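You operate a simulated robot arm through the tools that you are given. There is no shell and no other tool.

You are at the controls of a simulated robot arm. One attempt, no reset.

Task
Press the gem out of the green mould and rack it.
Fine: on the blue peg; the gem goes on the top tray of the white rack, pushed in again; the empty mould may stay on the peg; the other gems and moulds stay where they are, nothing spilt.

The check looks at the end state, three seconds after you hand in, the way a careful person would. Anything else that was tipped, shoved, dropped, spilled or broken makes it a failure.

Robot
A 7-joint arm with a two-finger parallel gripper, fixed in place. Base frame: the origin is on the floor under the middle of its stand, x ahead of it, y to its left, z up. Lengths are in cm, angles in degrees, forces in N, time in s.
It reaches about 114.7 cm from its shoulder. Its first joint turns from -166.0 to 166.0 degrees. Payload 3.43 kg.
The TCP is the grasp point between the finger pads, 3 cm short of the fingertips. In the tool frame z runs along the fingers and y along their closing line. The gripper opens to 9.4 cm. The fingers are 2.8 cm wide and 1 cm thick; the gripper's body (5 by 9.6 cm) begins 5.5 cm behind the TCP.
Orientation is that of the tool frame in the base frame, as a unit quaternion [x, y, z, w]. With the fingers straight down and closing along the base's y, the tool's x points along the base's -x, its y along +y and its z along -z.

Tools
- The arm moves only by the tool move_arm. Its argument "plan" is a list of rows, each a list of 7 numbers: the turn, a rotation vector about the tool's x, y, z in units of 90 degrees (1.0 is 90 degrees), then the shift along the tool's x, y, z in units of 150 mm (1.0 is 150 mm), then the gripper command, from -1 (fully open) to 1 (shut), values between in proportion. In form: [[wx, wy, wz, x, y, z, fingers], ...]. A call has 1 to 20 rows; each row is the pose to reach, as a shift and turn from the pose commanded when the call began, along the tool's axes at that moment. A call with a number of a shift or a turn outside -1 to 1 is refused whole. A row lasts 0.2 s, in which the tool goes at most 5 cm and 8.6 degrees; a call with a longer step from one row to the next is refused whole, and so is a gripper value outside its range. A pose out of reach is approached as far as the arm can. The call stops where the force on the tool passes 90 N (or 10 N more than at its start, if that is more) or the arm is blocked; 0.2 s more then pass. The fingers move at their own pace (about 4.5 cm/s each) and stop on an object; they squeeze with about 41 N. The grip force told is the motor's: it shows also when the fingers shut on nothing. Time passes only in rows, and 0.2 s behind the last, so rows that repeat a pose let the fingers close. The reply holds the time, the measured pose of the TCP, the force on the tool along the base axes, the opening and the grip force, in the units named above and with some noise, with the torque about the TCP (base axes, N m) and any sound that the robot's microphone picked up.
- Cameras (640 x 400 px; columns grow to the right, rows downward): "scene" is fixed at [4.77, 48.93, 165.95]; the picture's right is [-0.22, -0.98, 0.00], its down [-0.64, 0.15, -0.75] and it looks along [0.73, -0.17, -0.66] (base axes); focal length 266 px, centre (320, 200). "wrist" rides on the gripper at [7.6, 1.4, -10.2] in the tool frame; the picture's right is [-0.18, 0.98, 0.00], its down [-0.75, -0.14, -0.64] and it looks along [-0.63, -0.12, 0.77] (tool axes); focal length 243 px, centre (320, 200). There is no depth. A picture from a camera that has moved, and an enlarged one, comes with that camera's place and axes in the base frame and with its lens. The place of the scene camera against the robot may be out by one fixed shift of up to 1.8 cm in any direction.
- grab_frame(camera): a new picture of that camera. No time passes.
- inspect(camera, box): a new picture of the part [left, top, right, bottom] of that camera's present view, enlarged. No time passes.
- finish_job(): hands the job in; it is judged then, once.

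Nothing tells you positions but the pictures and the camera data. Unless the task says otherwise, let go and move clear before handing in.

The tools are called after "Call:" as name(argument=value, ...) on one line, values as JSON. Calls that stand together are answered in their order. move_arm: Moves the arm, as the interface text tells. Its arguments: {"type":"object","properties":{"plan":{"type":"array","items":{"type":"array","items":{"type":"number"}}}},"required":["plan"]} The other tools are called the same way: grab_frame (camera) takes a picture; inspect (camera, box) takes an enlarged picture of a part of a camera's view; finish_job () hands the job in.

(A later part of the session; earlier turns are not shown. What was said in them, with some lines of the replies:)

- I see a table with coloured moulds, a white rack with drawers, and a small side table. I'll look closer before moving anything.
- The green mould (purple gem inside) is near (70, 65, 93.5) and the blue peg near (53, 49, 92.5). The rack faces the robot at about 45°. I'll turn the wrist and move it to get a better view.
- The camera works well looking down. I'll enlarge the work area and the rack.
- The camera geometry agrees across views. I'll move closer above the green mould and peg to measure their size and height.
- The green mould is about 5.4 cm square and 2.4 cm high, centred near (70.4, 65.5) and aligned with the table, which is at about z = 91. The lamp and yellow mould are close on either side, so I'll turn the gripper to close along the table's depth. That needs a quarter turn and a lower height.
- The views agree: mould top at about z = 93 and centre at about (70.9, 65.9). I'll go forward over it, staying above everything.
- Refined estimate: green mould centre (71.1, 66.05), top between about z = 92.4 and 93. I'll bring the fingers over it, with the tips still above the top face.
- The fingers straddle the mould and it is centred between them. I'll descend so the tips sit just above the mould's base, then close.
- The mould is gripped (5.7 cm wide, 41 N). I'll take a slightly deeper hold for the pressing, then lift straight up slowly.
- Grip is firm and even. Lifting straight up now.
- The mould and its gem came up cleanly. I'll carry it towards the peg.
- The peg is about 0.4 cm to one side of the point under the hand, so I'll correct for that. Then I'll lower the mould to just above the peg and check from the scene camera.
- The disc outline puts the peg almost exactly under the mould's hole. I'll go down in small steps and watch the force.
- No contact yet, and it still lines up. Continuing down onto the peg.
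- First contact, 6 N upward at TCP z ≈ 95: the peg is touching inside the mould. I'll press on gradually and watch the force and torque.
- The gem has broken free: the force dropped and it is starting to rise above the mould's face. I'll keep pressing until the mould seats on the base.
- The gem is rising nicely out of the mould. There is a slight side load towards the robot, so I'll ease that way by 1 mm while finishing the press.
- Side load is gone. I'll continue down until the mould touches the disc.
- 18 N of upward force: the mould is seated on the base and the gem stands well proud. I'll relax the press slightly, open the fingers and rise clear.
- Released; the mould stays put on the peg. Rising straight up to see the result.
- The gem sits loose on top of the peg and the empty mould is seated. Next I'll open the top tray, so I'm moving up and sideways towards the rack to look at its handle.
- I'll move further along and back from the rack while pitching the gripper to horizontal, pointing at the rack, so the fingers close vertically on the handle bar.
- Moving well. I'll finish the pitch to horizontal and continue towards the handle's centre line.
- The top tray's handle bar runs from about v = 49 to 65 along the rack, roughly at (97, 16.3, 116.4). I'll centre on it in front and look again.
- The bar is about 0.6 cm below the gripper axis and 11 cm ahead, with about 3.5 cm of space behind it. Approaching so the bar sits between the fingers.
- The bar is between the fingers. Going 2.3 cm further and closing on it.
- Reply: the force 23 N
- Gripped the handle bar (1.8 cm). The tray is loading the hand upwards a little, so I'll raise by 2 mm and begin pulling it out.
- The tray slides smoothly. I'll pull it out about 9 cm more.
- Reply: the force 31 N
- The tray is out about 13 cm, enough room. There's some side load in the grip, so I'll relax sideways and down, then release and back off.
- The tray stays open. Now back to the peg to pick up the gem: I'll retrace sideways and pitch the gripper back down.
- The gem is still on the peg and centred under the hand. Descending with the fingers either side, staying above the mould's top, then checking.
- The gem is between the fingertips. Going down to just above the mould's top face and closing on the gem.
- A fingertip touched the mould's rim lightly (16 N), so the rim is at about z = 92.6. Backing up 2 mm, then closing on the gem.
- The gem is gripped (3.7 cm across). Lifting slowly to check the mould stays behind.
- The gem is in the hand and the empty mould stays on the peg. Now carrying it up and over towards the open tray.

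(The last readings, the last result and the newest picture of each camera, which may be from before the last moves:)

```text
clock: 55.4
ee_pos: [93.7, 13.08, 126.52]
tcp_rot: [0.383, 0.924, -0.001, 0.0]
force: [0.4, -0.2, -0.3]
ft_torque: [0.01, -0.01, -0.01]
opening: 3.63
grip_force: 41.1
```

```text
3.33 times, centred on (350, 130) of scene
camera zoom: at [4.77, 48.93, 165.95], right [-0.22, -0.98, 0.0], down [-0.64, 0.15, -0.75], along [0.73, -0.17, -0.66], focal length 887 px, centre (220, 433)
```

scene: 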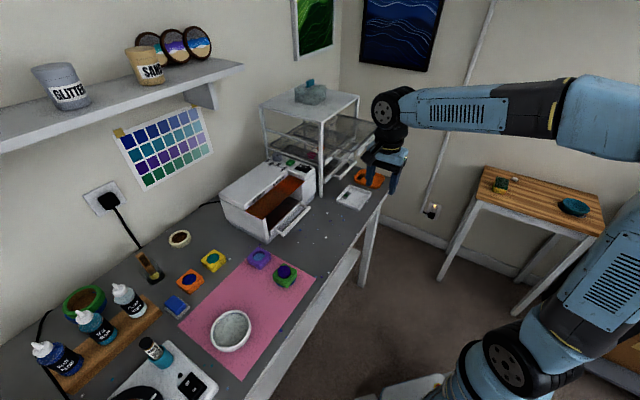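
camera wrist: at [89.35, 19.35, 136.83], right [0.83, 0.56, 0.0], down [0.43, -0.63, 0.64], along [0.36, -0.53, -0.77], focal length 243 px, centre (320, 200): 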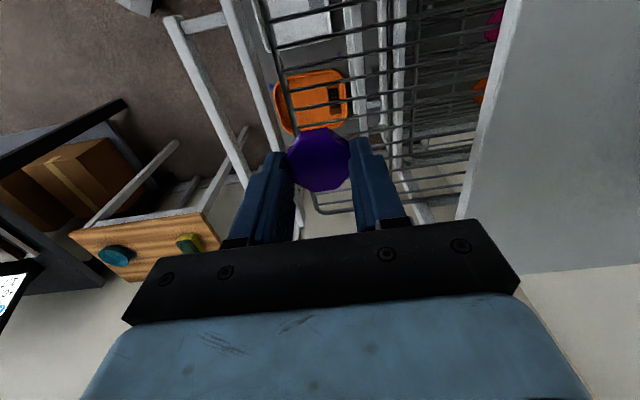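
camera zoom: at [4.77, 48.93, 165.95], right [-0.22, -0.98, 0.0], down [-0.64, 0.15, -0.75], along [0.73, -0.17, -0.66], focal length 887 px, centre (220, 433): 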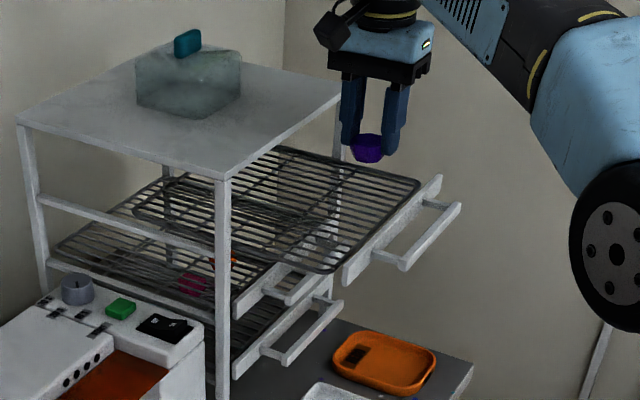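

Call:
inspect(camera="wrist", box=[230, 40, 430, 220])

Call:
inspect(camera="scene", box=[345, 85, 395, 125])

Call:
inspect(camera="scene", box=[310, 105, 400, 170])

```text
2.22 times, centred on (330, 130) of wrist
camera zoom: at [89.35, 19.35, 136.83], right [0.83, 0.56, 0.0], down [0.43, -0.63, 0.64], along [0.36, -0.53, -0.77], focal length 539 px, centre (298, 356)
```

zoom: 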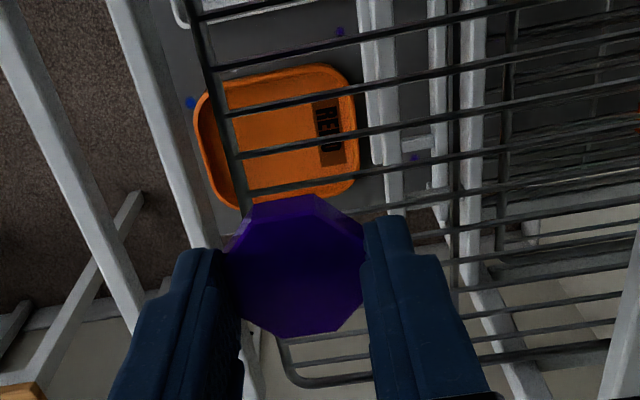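

```text
10.00 times, centred on (370, 105) of scene
camera zoom: at [4.77, 48.93, 165.95], right [-0.22, -0.98, 0.0], down [-0.64, 0.15, -0.75], along [0.73, -0.17, -0.66], focal length 2661 px, centre (-180, 1150)
```

zoom: 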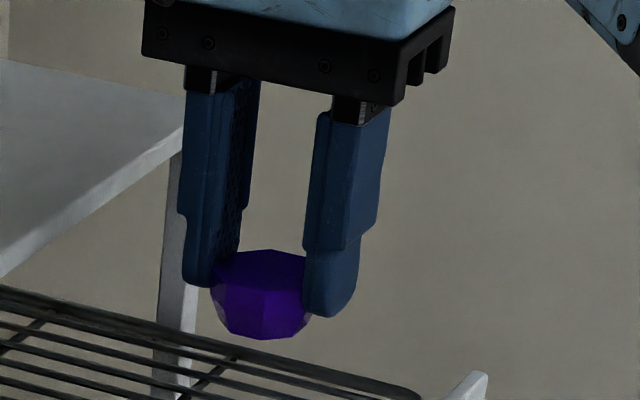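

```text
6.15 times, centred on (355, 138) of scene
camera zoom: at [4.77, 48.93, 165.95], right [-0.22, -0.98, 0.0], down [-0.64, 0.15, -0.75], along [0.73, -0.17, -0.66], focal length 1638 px, centre (105, 585)
```

zoom: 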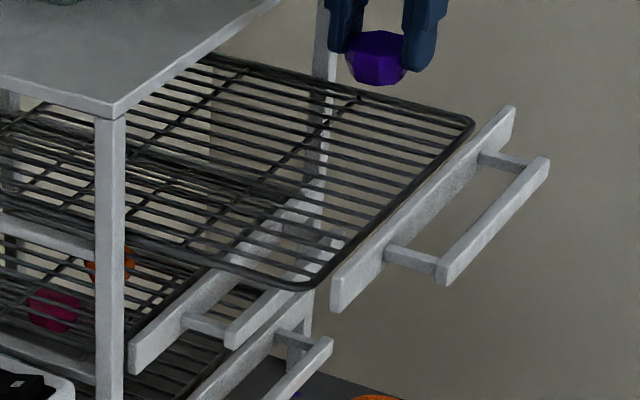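

The gem has an octagonal girdle and a tapered underside, and its base is about 4 cm below the TCP. I'll shift 1.8 cm further over the mesh, midway between two wires, and lower towards it.

Call:
move_arm(plan=[[0, 0, 0, 0.003, 0.06, 0, 1], [0, 0, 0, 0.006, 0.12, 0.05, 1], [0, 0, 0, 0.006, 0.12, 0.15, 1], [0, 0, 0, 0.006, 0.12, 0.25, 1], [0, 0, 0, 0.006, 0.12, 0.33, 1], [0, 0, 0, 0.006, 0.12, 0.33, 1]])

Call:
inspect(camera="wrist", box=[230, 40, 430, 220])

Call:
inspect(camera="scene", box=[330, 80, 400, 140])

```text
clock: 56.8
ee_pos: [94.93, 14.46, 121.55]
tcp_rot: [0.383, 0.924, 0.0, 0.0]
force: [0.2, -0.5, -0.5]
ft_torque: [0.02, -0.01, -0.01]
opening: 3.64
grip_force: 40.9
```

```text
2.22 times, centred on (330, 130) of wrist
camera zoom: at [90.5, 20.79, 131.85], right [0.83, 0.56, 0.0], down [0.43, -0.63, 0.64], along [0.36, -0.53, -0.77], focal length 539 px, centre (298, 356)
```

zoom: 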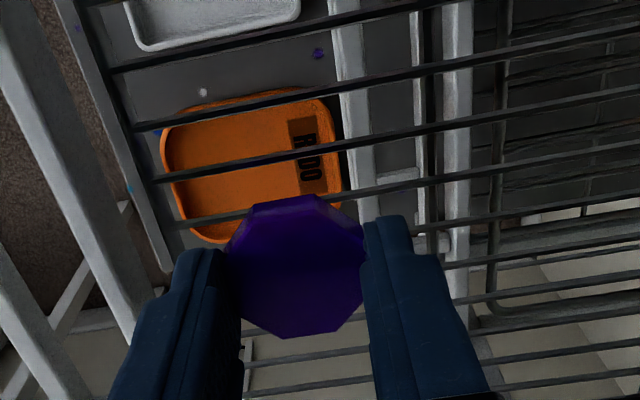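

```text
6.67 times, centred on (365, 110) of scene
camera zoom: at [4.77, 48.93, 165.95], right [-0.22, -0.98, 0.0], down [-0.64, 0.15, -0.75], along [0.73, -0.17, -0.66], focal length 1774 px, centre (20, 800)
```

zoom: 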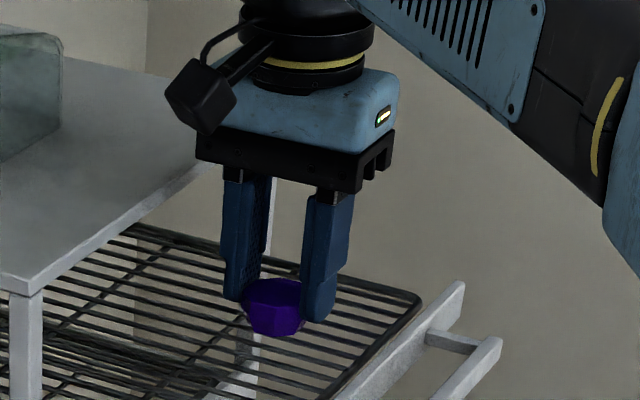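

The gem is well placed over the mesh, which triangulates to about z = 116.4, and centred between two wires. Lowering in small steps until it touches.

Call:
move_arm(plan=[[0, 0, 0, 0, 0, 0.02, 1], [0, 0, 0, 0, 0, 0.04, 1], [0, 0, 0, 0, 0, 0.055, 1], [0, 0, 0, 0, 0, 0.065, 1]])

Call:
inspect(camera="scene", box=[340, 95, 390, 135])

```text
clock: 57.8
ee_pos: [94.91, 14.54, 120.48]
tcp_rot: [0.383, 0.924, 0.0, -0.001]
force: [-0.7, 1.0, -1.1]
ft_torque: [0.04, 0.01, -0.03]
opening: 3.65
grip_force: 41.6
```

```text
10.00 times, centred on (365, 115) of scene
camera zoom: at [4.77, 48.93, 165.95], right [-0.22, -0.98, 0.0], down [-0.64, 0.15, -0.75], along [0.73, -0.17, -0.66], focal length 2661 px, centre (-130, 1050)
```

zoom: 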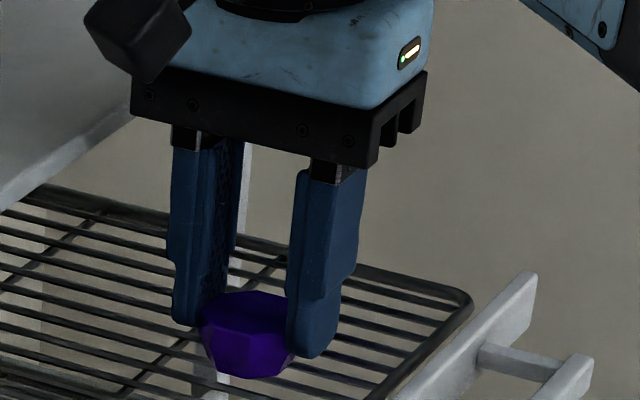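

No contact yet. Continuing slowly.

Call:
move_arm(plan=[[0, 0, 0, 0, 0, 0.01, 1], [0, 0, 0, 0, 0, 0.02, 1], [0, 0, 0, 0, 0, 0.02, 1]])

Call:
inspect(camera="scene", box=[340, 95, 390, 135])

```text
clock: 58.6
ee_pos: [94.82, 14.43, 120.2]
tcp_rot: [0.383, 0.924, 0.0, 0.0]
force: [0.4, -0.6, -1.0]
ft_torque: [-0.01, 0.0, -0.01]
opening: 3.65
grip_force: 41.3
```

```text
10.00 times, centred on (365, 115) of scene
camera zoom: at [4.77, 48.93, 165.95], right [-0.22, -0.98, 0.0], down [-0.64, 0.15, -0.75], along [0.73, -0.17, -0.66], focal length 2661 px, centre (-130, 1050)
```

zoom: 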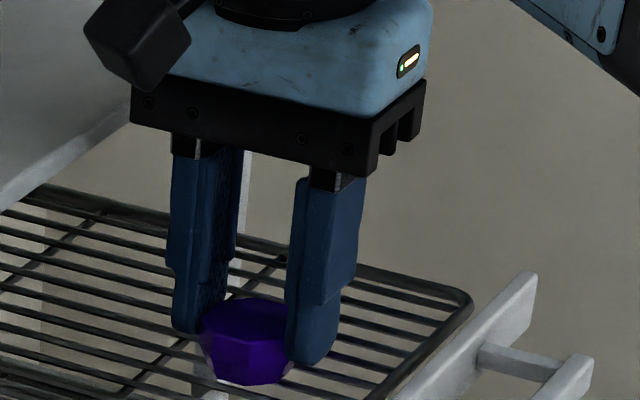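

Call:
move_arm(plan=[[0, 0, 0, 0, 0, 0.008, 1], [0, 0, 0, 0, 0, 0.016, 1], [0, 0, 0, 0, 0, 0.02, 1]])

```text
clock: 59.4
ee_pos: [94.85, 14.4, 120.02]
tcp_rot: [0.384, 0.924, -0.001, -0.001]
force: [0.4, 0.4, 0.0]
ft_torque: [0.0, 0.02, 0.01]
opening: 3.63
grip_force: 40.9
```

Call:
move_arm(plan=[[0, 0, 0, 0, 0, 0.008, 1], [0, 0, 0, 0, 0, 0.016, 1], [0, 0, 0, 0, 0, 0.02, 1]])

Call:
inspect(camera="scene", box=[340, 95, 390, 135])

Call:
inspect(camera="wrist", box=[230, 60, 430, 240])

```text
clock: 60.2
ee_pos: [94.81, 14.35, 119.68]
tcp_rot: [0.383, 0.924, 0.0, 0.0]
force: [-0.1, 0.7, -0.1]
ft_torque: [-0.03, 0.02, 0.0]
opening: 3.67
grip_force: 41.2
```

```text
10.00 times, centred on (365, 115) of scene
camera zoom: at [4.77, 48.93, 165.95], right [-0.22, -0.98, 0.0], down [-0.64, 0.15, -0.75], along [0.73, -0.17, -0.66], focal length 2661 px, centre (-130, 1050)
```

zoom: 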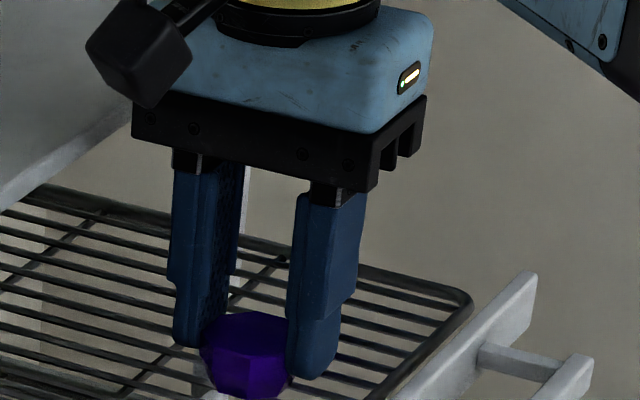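

```text
2.22 times, centred on (330, 150) of wrist
camera zoom: at [90.51, 20.73, 129.99], right [0.83, 0.56, 0.0], down [0.43, -0.63, 0.64], along [0.36, -0.53, -0.77], focal length 539 px, centre (298, 311)
```

zoom: 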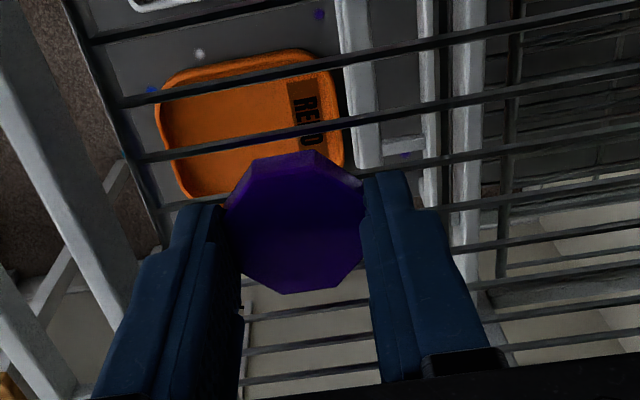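

Call:
move_arm(plan=[[0, 0, 0, 0, 0, 0.008, 1], [0, 0, 0, 0, 0, 0.016, 1], [0, 0, 0, 0, 0, 0.02, 1]])

```text
clock: 61.0
ee_pos: [94.72, 14.42, 119.43]
tcp_rot: [0.382, 0.924, 0.0, 0.0]
force: [1.0, -0.5, 3.5]
ft_torque: [0.04, -0.05, 0.05]
opening: 3.67
grip_force: 41.1
```

Light contact now (3.5 N). Half a millimetre more to seat it, then a look.

Call:
move_arm(plan=[[0, 0, 0, 0, 0, 0.005, 1], [0, 0, 0, 0, 0, 0.005, 1]])

Call:
inspect(camera="scene", box=[340, 95, 390, 135])

Call:
inspect(camera="wrist", box=[230, 60, 430, 240])

```text
clock: 61.6
ee_pos: [94.67, 14.42, 119.42]
tcp_rot: [0.383, 0.924, -0.001, 0.0]
force: [1.8, -1.8, 11.0]
ft_torque: [0.0, -0.05, 0.02]
opening: 3.63
grip_force: 41.1
```

```text
10.00 times, centred on (365, 115) of scene
camera zoom: at [4.77, 48.93, 165.95], right [-0.22, -0.98, 0.0], down [-0.64, 0.15, -0.75], along [0.73, -0.17, -0.66], focal length 2661 px, centre (-130, 1050)
```

zoom: 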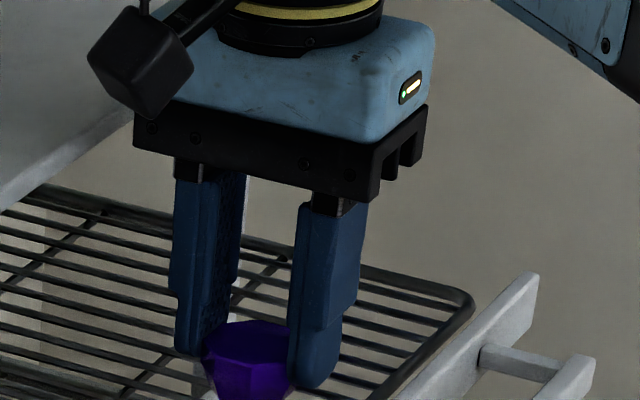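

```text
2.22 times, centred on (330, 150) of wrist
camera zoom: at [90.36, 20.69, 129.69], right [0.83, 0.56, 0.0], down [0.43, -0.63, 0.64], along [0.36, -0.53, -0.77], focal length 539 px, centre (298, 311)
```

zoom: 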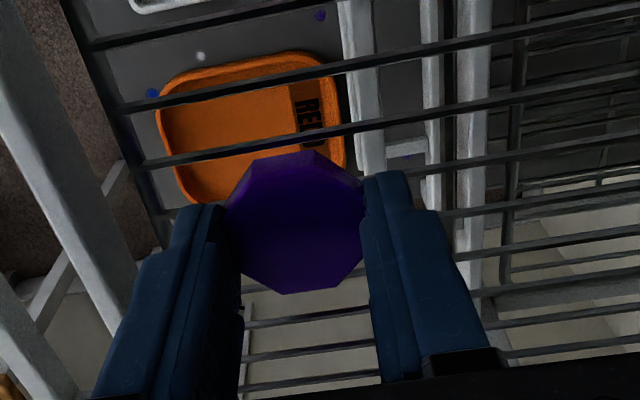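

The gem rests on the wires (11 N). Releasing gently with a small opening, then rising straight up.

Call:
move_arm(plan=[[0, 0, 0, 0, 0, -0.004, 1], [0, 0, 0, 0, 0, -0.004, 0.2], [0, 0, 0, 0, 0, -0.004, 0.12], [0, 0, 0, 0, 0, -0.004, 0.04], [0, 0, 0, 0, 0, -0.004, -0.03], [0, 0, 0, 0, 0, -0.004, -0.03]])

Call:
inspect(camera="scene", box=[340, 95, 390, 135])

Call:
inspect(camera="wrist", box=[230, 60, 430, 240])

```text
clock: 63.0
ee_pos: [94.76, 14.38, 119.3]
tcp_rot: [0.383, 0.924, -0.002, -0.001]
force: [0.4, 1.2, 0.6]
ft_torque: [0.03, 0.03, -0.01]
opening: 4.88
grip_force: 0.1
```

```text
10.00 times, centred on (365, 115) of scene
camera zoom: at [4.77, 48.93, 165.95], right [-0.22, -0.98, 0.0], down [-0.64, 0.15, -0.75], along [0.73, -0.17, -0.66], focal length 2661 px, centre (-130, 1050)
```

zoom: 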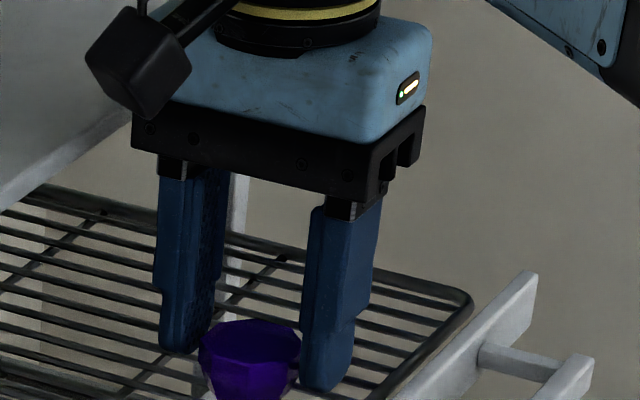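

```text
2.22 times, centred on (330, 150) of wrist
camera zoom: at [90.48, 20.73, 129.63], right [0.83, 0.56, 0.0], down [0.43, -0.63, 0.64], along [0.36, -0.53, -0.77], focal length 539 px, centre (298, 311)
```

zoom: 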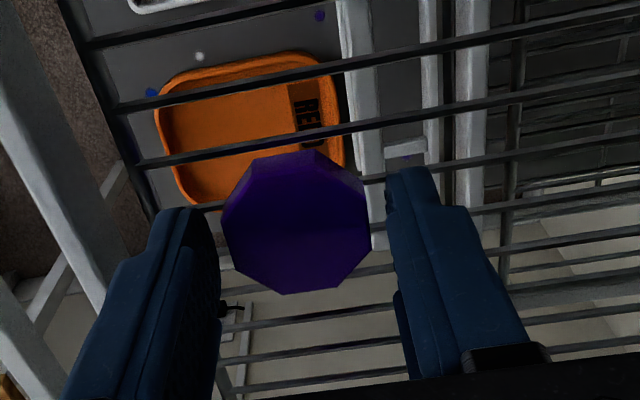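

The gem sits level and free of the fingers. Rising straight up.

Call:
move_arm(plan=[[0, 0, 0, 0, 0, -0.06, -0.03], [0, 0, 0, 0, 0, -0.15, -0.03], [0, 0, 0, 0, 0, -0.3, -0.03], [0, 0, 0, 0, 0, -0.45, -0.03], [0, 0, 0, 0, 0, -0.6, -0.03]])

Call:
grab_frame(camera="wrist")

Call:
inspect(camera="scene", box=[300, 90, 400, 170])

```text
clock: 64.2
ee_pos: [94.91, 14.32, 128.09]
tcp_rot: [0.383, 0.924, 0.0, 0.0]
force: [0.2, 0.6, -0.2]
ft_torque: [-0.06, -0.02, -0.02]
opening: 4.83
grip_force: 0.1
```

```text
taken
camera wrist: at [90.49, 20.76, 138.51], right [0.83, 0.56, 0.0], down [0.43, -0.63, 0.64], along [0.36, -0.53, -0.77], focal length 243 px, centre (320, 200)
```

wrist: 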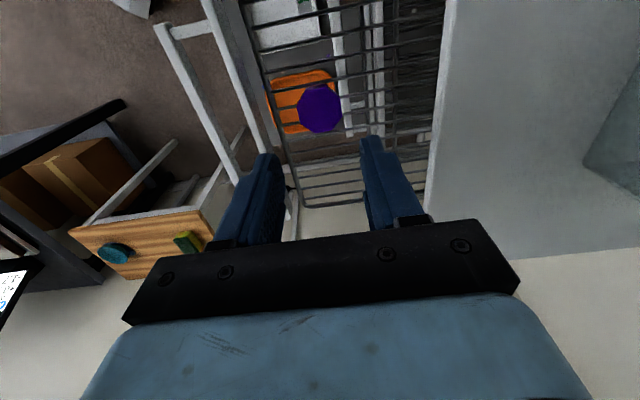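

```text
5.00 times, centred on (350, 130) of scene
camera zoom: at [4.77, 48.93, 165.95], right [-0.22, -0.98, 0.0], down [-0.64, 0.15, -0.75], along [0.73, -0.17, -0.66], focal length 1331 px, centre (170, 550)
```

zoom: 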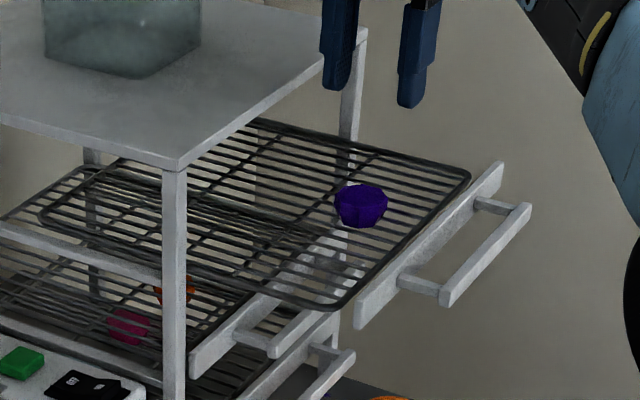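

The gem is resting on the top tray. Now I'll back away, pitch the gripper horizontal again with closed fingers, and push the tray in slowly by its handle bar.

Call:
move_arm(plan=[[0, 0, 0, 0, -0.15, 0, 0.3], [0, 0, 0, 0, -0.35, 0, 0.6], [0, 0, 0, 0, -0.55, 0, 1], [0, 0, 0, 0, -0.75, 0, 1], [0, 0, 0, 0, -0.9, 0, 1], [0, 0, 0, 0, -1.0, 0, 1]])

Call:
move_arm(plan=[[-0.07, 0, 0, 0, -0.1, 0, 1], [-0.15, 0, 0, 0, -0.2, 0, 1], [-0.23, 0, 0, 0, -0.3, 0, 1], [-0.32, 0, 0, 0, -0.4, 0, 1], [-0.41, 0, 0, 0, -0.45, 0, 1], [-0.5, 0, 0, 0, -0.45, 0, 1]])

Call:
grab_frame(camera="scene")

```text
clock: 65.6
ee_pos: [84.22, 3.73, 128.38]
tcp_rot: [0.383, 0.924, 0.0, 0.001]
force: [0.0, -0.2, -0.5]
ft_torque: [0.02, 0.04, 0.03]
opening: 0.0
grip_force: 32.4
```

```text
clock: 67.0
ee_pos: [79.45, -1.04, 128.41]
tcp_rot: [0.354, 0.854, 0.353, 0.147]
force: [-0.2, -0.3, 0.2]
ft_torque: [-0.03, 0.0, 0.05]
opening: 0.0
grip_force: 32.5
```

```text
taken
```

scene: 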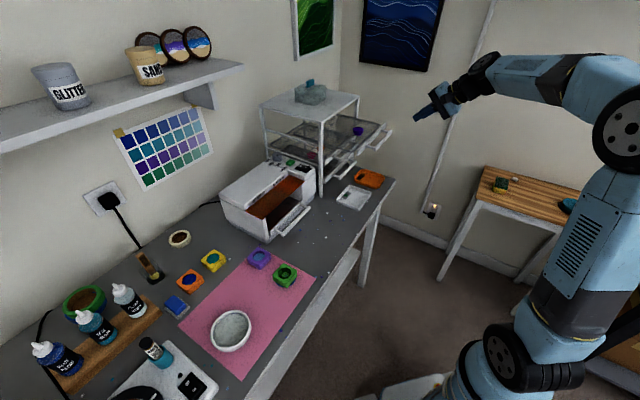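

Call:
move_arm(plan=[[-0.07, 0, 0, 0, -0.08, 0.08, 1], [-0.14, 0, 0, 0, -0.18, 0.18, 1], [-0.22, 0, 0, 0, -0.28, 0.28, 1], [-0.3, 0, 0, 0, -0.38, 0.38, 1], [-0.38, 0, 0, 0, -0.48, 0.48, 1], [-0.45, 0, 0, 0, -0.55, 0.55, 1], [-0.5, 0, 0, 0, -0.597, 0.597, 1], [-0.5, 0, 0, 0, -0.597, 0.597, 1]])

Call:
grab_frame(camera="wrist")

Call:
inspect(camera="scene", box=[300, 90, 440, 190])

```text
clock: 68.8
ee_pos: [79.49, -1.04, 115.69]
tcp_rot: [0.271, 0.653, 0.653, 0.271]
force: [-0.3, 0.1, -1.0]
ft_torque: [0.01, 0.02, 0.02]
opening: 0.0
grip_force: 33.1
```

```text
taken
camera wrist: at [66.85, -2.92, 117.21], right [0.13, -0.13, 0.98], down [0.08, -0.99, -0.14], along [0.99, 0.1, -0.12], focal length 243 px, centre (320, 200)
```

wrist: 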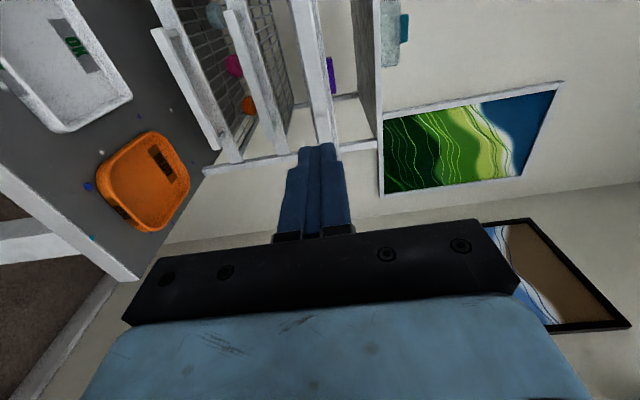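

```text
4.00 times, centred on (370, 140) of scene
camera zoom: at [4.77, 48.93, 165.95], right [-0.22, -0.98, 0.0], down [-0.64, 0.15, -0.75], along [0.73, -0.17, -0.66], focal length 1065 px, centre (120, 440)
```

zoom: 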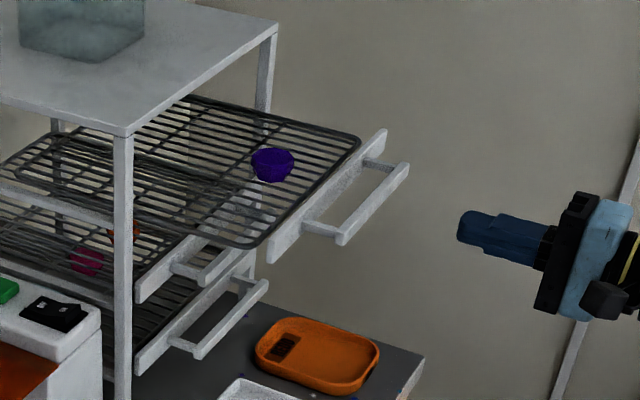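

Aligned with the handle bar. Approaching it, then pushing slowly.

Call:
move_arm(plan=[[0, 0, 0, 0, 0, 0.1, 1], [0, 0, 0, 0, 0, 0.22, 1], [0, 0, 0, 0, 0, 0.34, 1], [0, 0, 0, 0, 0, 0.44, 1], [0, 0, 0, 0, 0, 0.48, 1], [0, 0, 0, 0, 0, 0.48, 1]])

Call:
grab_frame(camera="wrist")

Call:
inspect(camera="scene", box=[320, 100, 420, 180])

```text
clock: 70.2
ee_pos: [84.43, 4.14, 115.68]
tcp_rot: [0.271, 0.654, 0.653, 0.271]
force: [0.2, -1.1, -0.1]
ft_torque: [-0.01, -0.01, 0.01]
opening: 0.0
grip_force: 33.1
```

```text
taken
camera wrist: at [71.91, 2.18, 117.24], right [0.13, -0.13, 0.98], down [0.08, -0.99, -0.14], along [0.99, 0.1, -0.12], focal length 243 px, centre (320, 200)
```

wrist: 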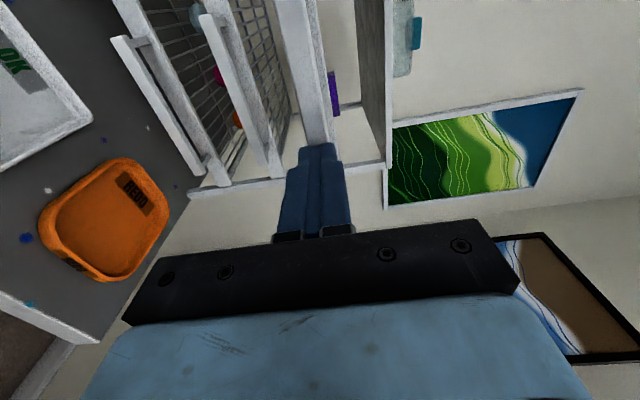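

```text
5.00 times, centred on (370, 140) of scene
camera zoom: at [4.77, 48.93, 165.95], right [-0.22, -0.98, 0.0], down [-0.64, 0.15, -0.75], along [0.73, -0.17, -0.66], focal length 1331 px, centre (70, 500)
```

zoom: 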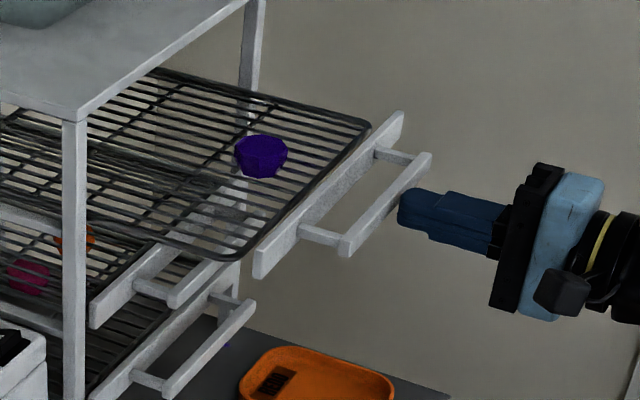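

Call:
move_arm(plan=[[0, 0, 0, 0, 0, 0.02, 1], [0, 0, 0, 0, 0, 0.04, 1], [0, 0, 0, 0, 0, 0.06, 1], [0, 0, 0, 0, 0, 0.08, 1], [0, 0, 0, 0, 0, 0.1, 1], [0, 0, 0, 0, 0, 0.12, 1], [0, 0, 0, 0, 0, 0.145, 1], [0, 0, 0, 0, 0, 0.17, 1], [0, 0, 0, 0, 0, 0.195, 1], [0, 0, 0, 0, 0, 0.22, 1]])

Call:
inspect(camera="scene", box=[310, 100, 410, 180])

```text
clock: 72.4
ee_pos: [86.89, 6.53, 115.73]
tcp_rot: [0.27, 0.653, 0.653, 0.271]
force: [-0.3, -0.4, -0.2]
ft_torque: [0.03, -0.02, 0.0]
opening: 0.02
grip_force: 33.5
```

```text
5.00 times, centred on (360, 140) of scene
camera zoom: at [4.77, 48.93, 165.95], right [-0.22, -0.98, 0.0], down [-0.64, 0.15, -0.75], along [0.73, -0.17, -0.66], focal length 1331 px, centre (120, 500)
```

zoom: 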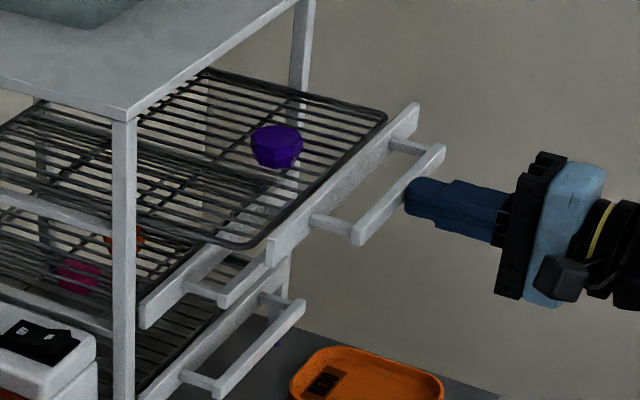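

The tray moves in smoothly with the gem riding on it. Continuing at a slow, steady pace.

Call:
move_arm(plan=[[0, 0, 0, 0, 0, 0.02, 1], [0, 0, 0, 0, 0, 0.045, 1], [0, 0, 0, 0, 0, 0.073, 1], [0, 0, 0, 0, 0, 0.103, 1], [0, 0, 0, 0, 0, 0.135, 1], [0, 0, 0, 0, 0, 0.168, 1], [0, 0, 0, 0, 0, 0.2, 1], [0, 0, 0, 0, 0, 0.233, 1], [0, 0, 0, 0, 0, 0.266, 1], [0, 0, 0, 0, 0, 0.3, 1], [0, 0, 0, 0, 0, 0.333, 1], [0, 0, 0, 0, 0, 0.366, 1], [0, 0, 0, 0, 0, 0.4, 1], [0, 0, 0, 0, 0, 0.43, 1], [0, 0, 0, 0, 0, 0.455, 1], [0, 0, 0, 0, 0, 0.475, 1], [0, 0, 0, 0, 0, 0.49, 1], [0, 0, 0, 0, 0, 0.5, 1]])

Call:
inspect(camera="scene", box=[290, 90, 410, 180])

Call:
grab_frame(camera="wrist")

```text
clock: 76.2
ee_pos: [92.19, 11.65, 115.81]
tcp_rot: [0.271, 0.654, 0.653, 0.27]
force: [0.4, 0.1, -0.1]
ft_torque: [-0.05, -0.01, -0.01]
opening: 0.0
grip_force: 33.3
```

```text
4.44 times, centred on (350, 135) of scene
camera zoom: at [4.77, 48.93, 165.95], right [-0.22, -0.98, 0.0], down [-0.64, 0.15, -0.75], along [0.73, -0.17, -0.66], focal length 1183 px, centre (187, 489)
```

zoom: 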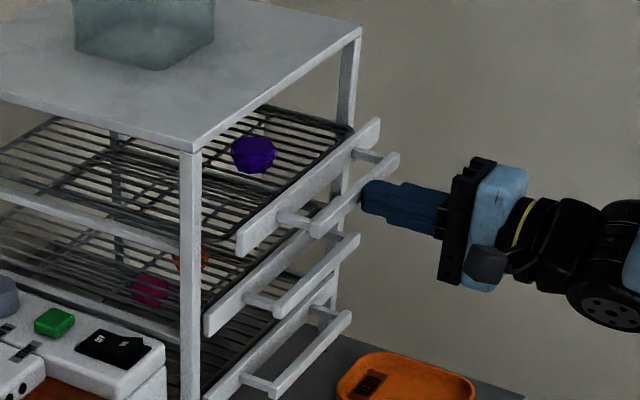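

```text
taken
camera wrist: at [79.61, 9.76, 117.2], right [0.13, -0.13, 0.98], down [0.08, -0.99, -0.14], along [0.99, 0.1, -0.12], focal length 243 px, centre (320, 200)
```

wrist: 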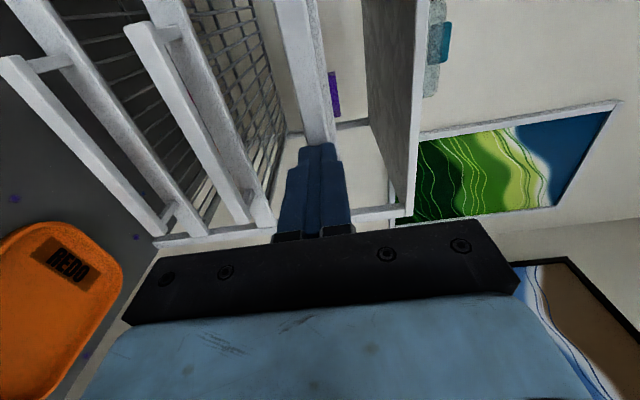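

Call:
move_arm(plan=[[0, 0, 0, 0, 0, 0.02, 1], [0, 0, 0, 0, 0, 0.042, 1], [0, 0, 0, 0, 0, 0.065, 1], [0, 0, 0, 0, 0, 0.09, 1], [0, 0, 0, 0, 0, 0.115, 1], [0, 0, 0, 0, 0, 0.138, 1], [0, 0, 0, 0, 0, 0.158, 1], [0, 0, 0, 0, 0, 0.173, 1], [0, 0, 0, 0, 0, 0.18, 1]])

Call:
inspect(camera="scene", box=[290, 90, 410, 180])

```text
clock: 78.2
ee_pos: [94.06, 13.72, 115.66]
tcp_rot: [0.271, 0.654, 0.653, 0.271]
force: [-0.3, -0.1, 0.4]
ft_torque: [0.01, -0.02, -0.04]
opening: 0.01
grip_force: 32.8
```

```text
4.44 times, centred on (350, 135) of scene
camera zoom: at [4.77, 48.93, 165.95], right [-0.22, -0.98, 0.0], down [-0.64, 0.15, -0.75], along [0.73, -0.17, -0.66], focal length 1183 px, centre (187, 489)
```

zoom: 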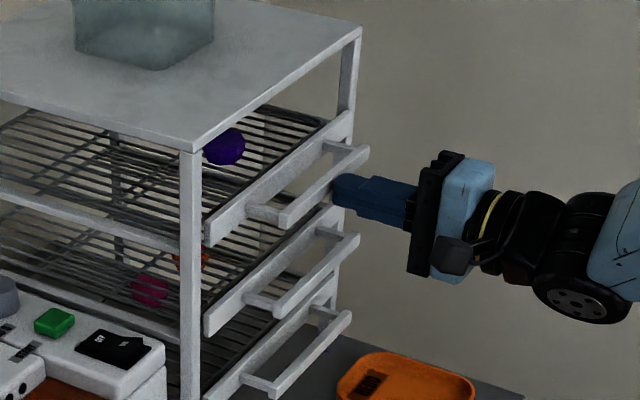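

The tray is almost back at its original position. Pressing the last few millimetres gently to feel the stop.

Call:
move_arm(plan=[[0, 0, 0, 0, 0, 0.007, 1], [0, 0, 0, 0, 0, 0.014, 1], [0, 0, 0, 0, 0, 0.02, 1], [0, 0, 0, 0, 0, 0.02, 1]])

Call:
inspect(camera="scene", box=[300, 100, 390, 180])

```text
clock: 79.2
ee_pos: [94.41, 13.8, 115.66]
tcp_rot: [0.271, 0.654, 0.653, 0.27]
force: [0.5, 0.4, 0.1]
ft_torque: [0.01, 0.02, -0.04]
opening: 0.0
grip_force: 33.0
```

```text
5.00 times, centred on (345, 140) of scene
camera zoom: at [4.77, 48.93, 165.95], right [-0.22, -0.98, 0.0], down [-0.64, 0.15, -0.75], along [0.73, -0.17, -0.66], focal length 1331 px, centre (195, 500)
```

zoom: 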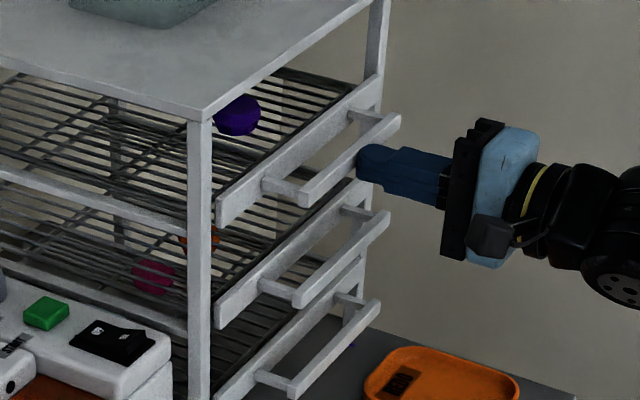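

The picture now matches the original closed position. I'll check for the stop with one tiny extra push.

Call:
move_arm(plan=[[0, 0, 0, 0, 0, 0.007, 1], [0, 0, 0, 0, 0, 0.013, 1], [0, 0, 0, 0, 0, 0.013, 1]])

Call:
inspect(camera="scene", box=[300, 100, 390, 180])

```text
clock: 80.0
ee_pos: [94.28, 13.92, 115.6]
tcp_rot: [0.272, 0.654, 0.652, 0.272]
force: [-22.3, -12.4, -6.6]
ft_torque: [-0.12, 0.05, 0.39]
opening: 0.0
grip_force: 33.2
```

```text
5.00 times, centred on (345, 140) of scene
camera zoom: at [4.77, 48.93, 165.95], right [-0.22, -0.98, 0.0], down [-0.64, 0.15, -0.75], along [0.73, -0.17, -0.66], focal length 1331 px, centre (195, 500)
```

zoom: 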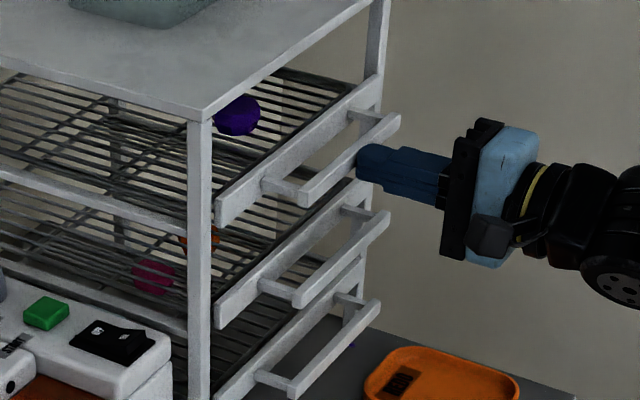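

Firm stop reached (25 N), so the tray is fully in. Backing away straight from the handle.

Call:
move_arm(plan=[[0, 0, 0, 0, 0, -0.02, 1], [0, 0, 0, 0, 0, -0.08, 1], [0, 0, 0, 0, 0, -0.2, 1], [0, 0, 0, 0, 0, -0.4, 1], [0, 0, 0, 0, 0, -0.65, 1], [0, 0, 0, 0, 0, -0.9, 1]])

Call:
grab_frame(camera="scene")

Call:
inspect(camera="scene", box=[270, 80, 400, 190])

Call:
grab_frame(camera="wrist")

Call:
inspect(camera="scene", box=[150, 200, 330, 320])

```text
clock: 81.4
ee_pos: [85.11, 4.66, 115.7]
tcp_rot: [0.27, 0.653, 0.653, 0.271]
force: [-0.2, -0.6, 0.3]
ft_torque: [0.03, -0.03, 0.01]
opening: 0.0
grip_force: 32.6
```

```text
taken
```

scene: 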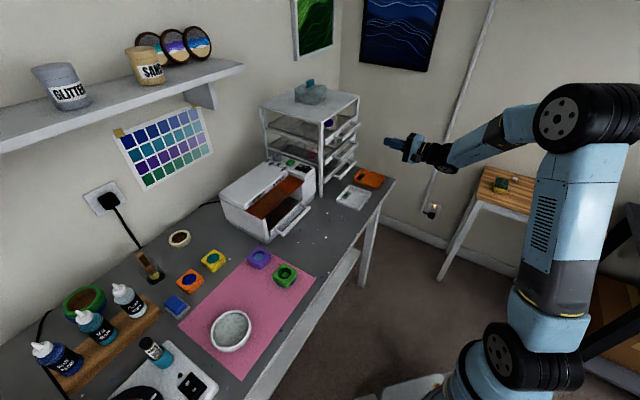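

```text
3.64 times, centred on (335, 135) of scene
camera zoom: at [4.77, 48.93, 165.95], right [-0.22, -0.98, 0.0], down [-0.64, 0.15, -0.75], along [0.73, -0.17, -0.66], focal length 968 px, centre (266, 436)
```

zoom: 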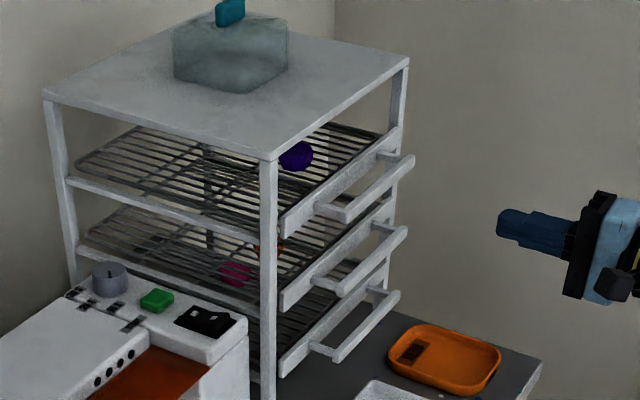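

```text
taken
camera wrist: at [72.45, 2.72, 117.08], right [0.13, -0.13, 0.98], down [0.08, -0.99, -0.14], along [0.99, 0.1, -0.12], focal length 243 px, centre (320, 200)
```

wrist: 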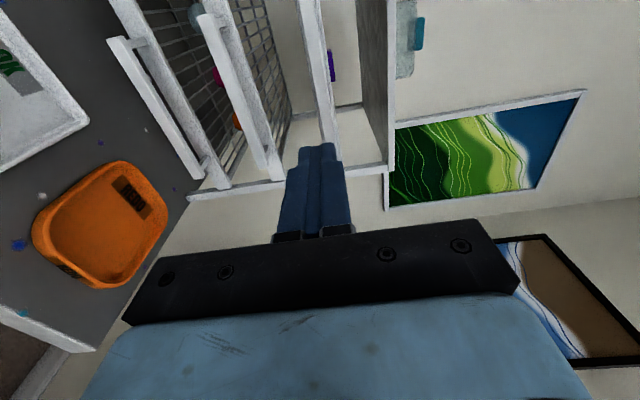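

```text
3.33 times, centred on (240, 260) of scene
camera zoom: at [4.77, 48.93, 165.95], right [-0.22, -0.98, 0.0], down [-0.64, 0.15, -0.75], along [0.73, -0.17, -0.66], focal length 887 px, centre (587, 0)
```

zoom: 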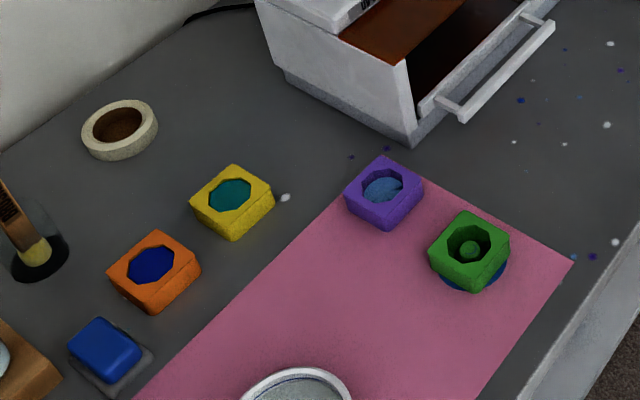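

The gem is on the top tray and the tray is pushed fully in. The empty green mould sits on the peg, the other moulds and gems are unmoved, and the arm is clear, so I'm handing in.

Call:
finish_job()

```text
The job is handed in.
```

I pressed the purple gem out of the green mould on the blue peg and set it on the top tray of the white rack. The tray is pushed back in until it met its stop, and the picture matches its original closed position.

The empty green mould is still on the peg. In the last pictures the other moulds and gems are where they started, and I saw nothing tipped or spilt. The arm had let go and backed away from the rack when I handed in.
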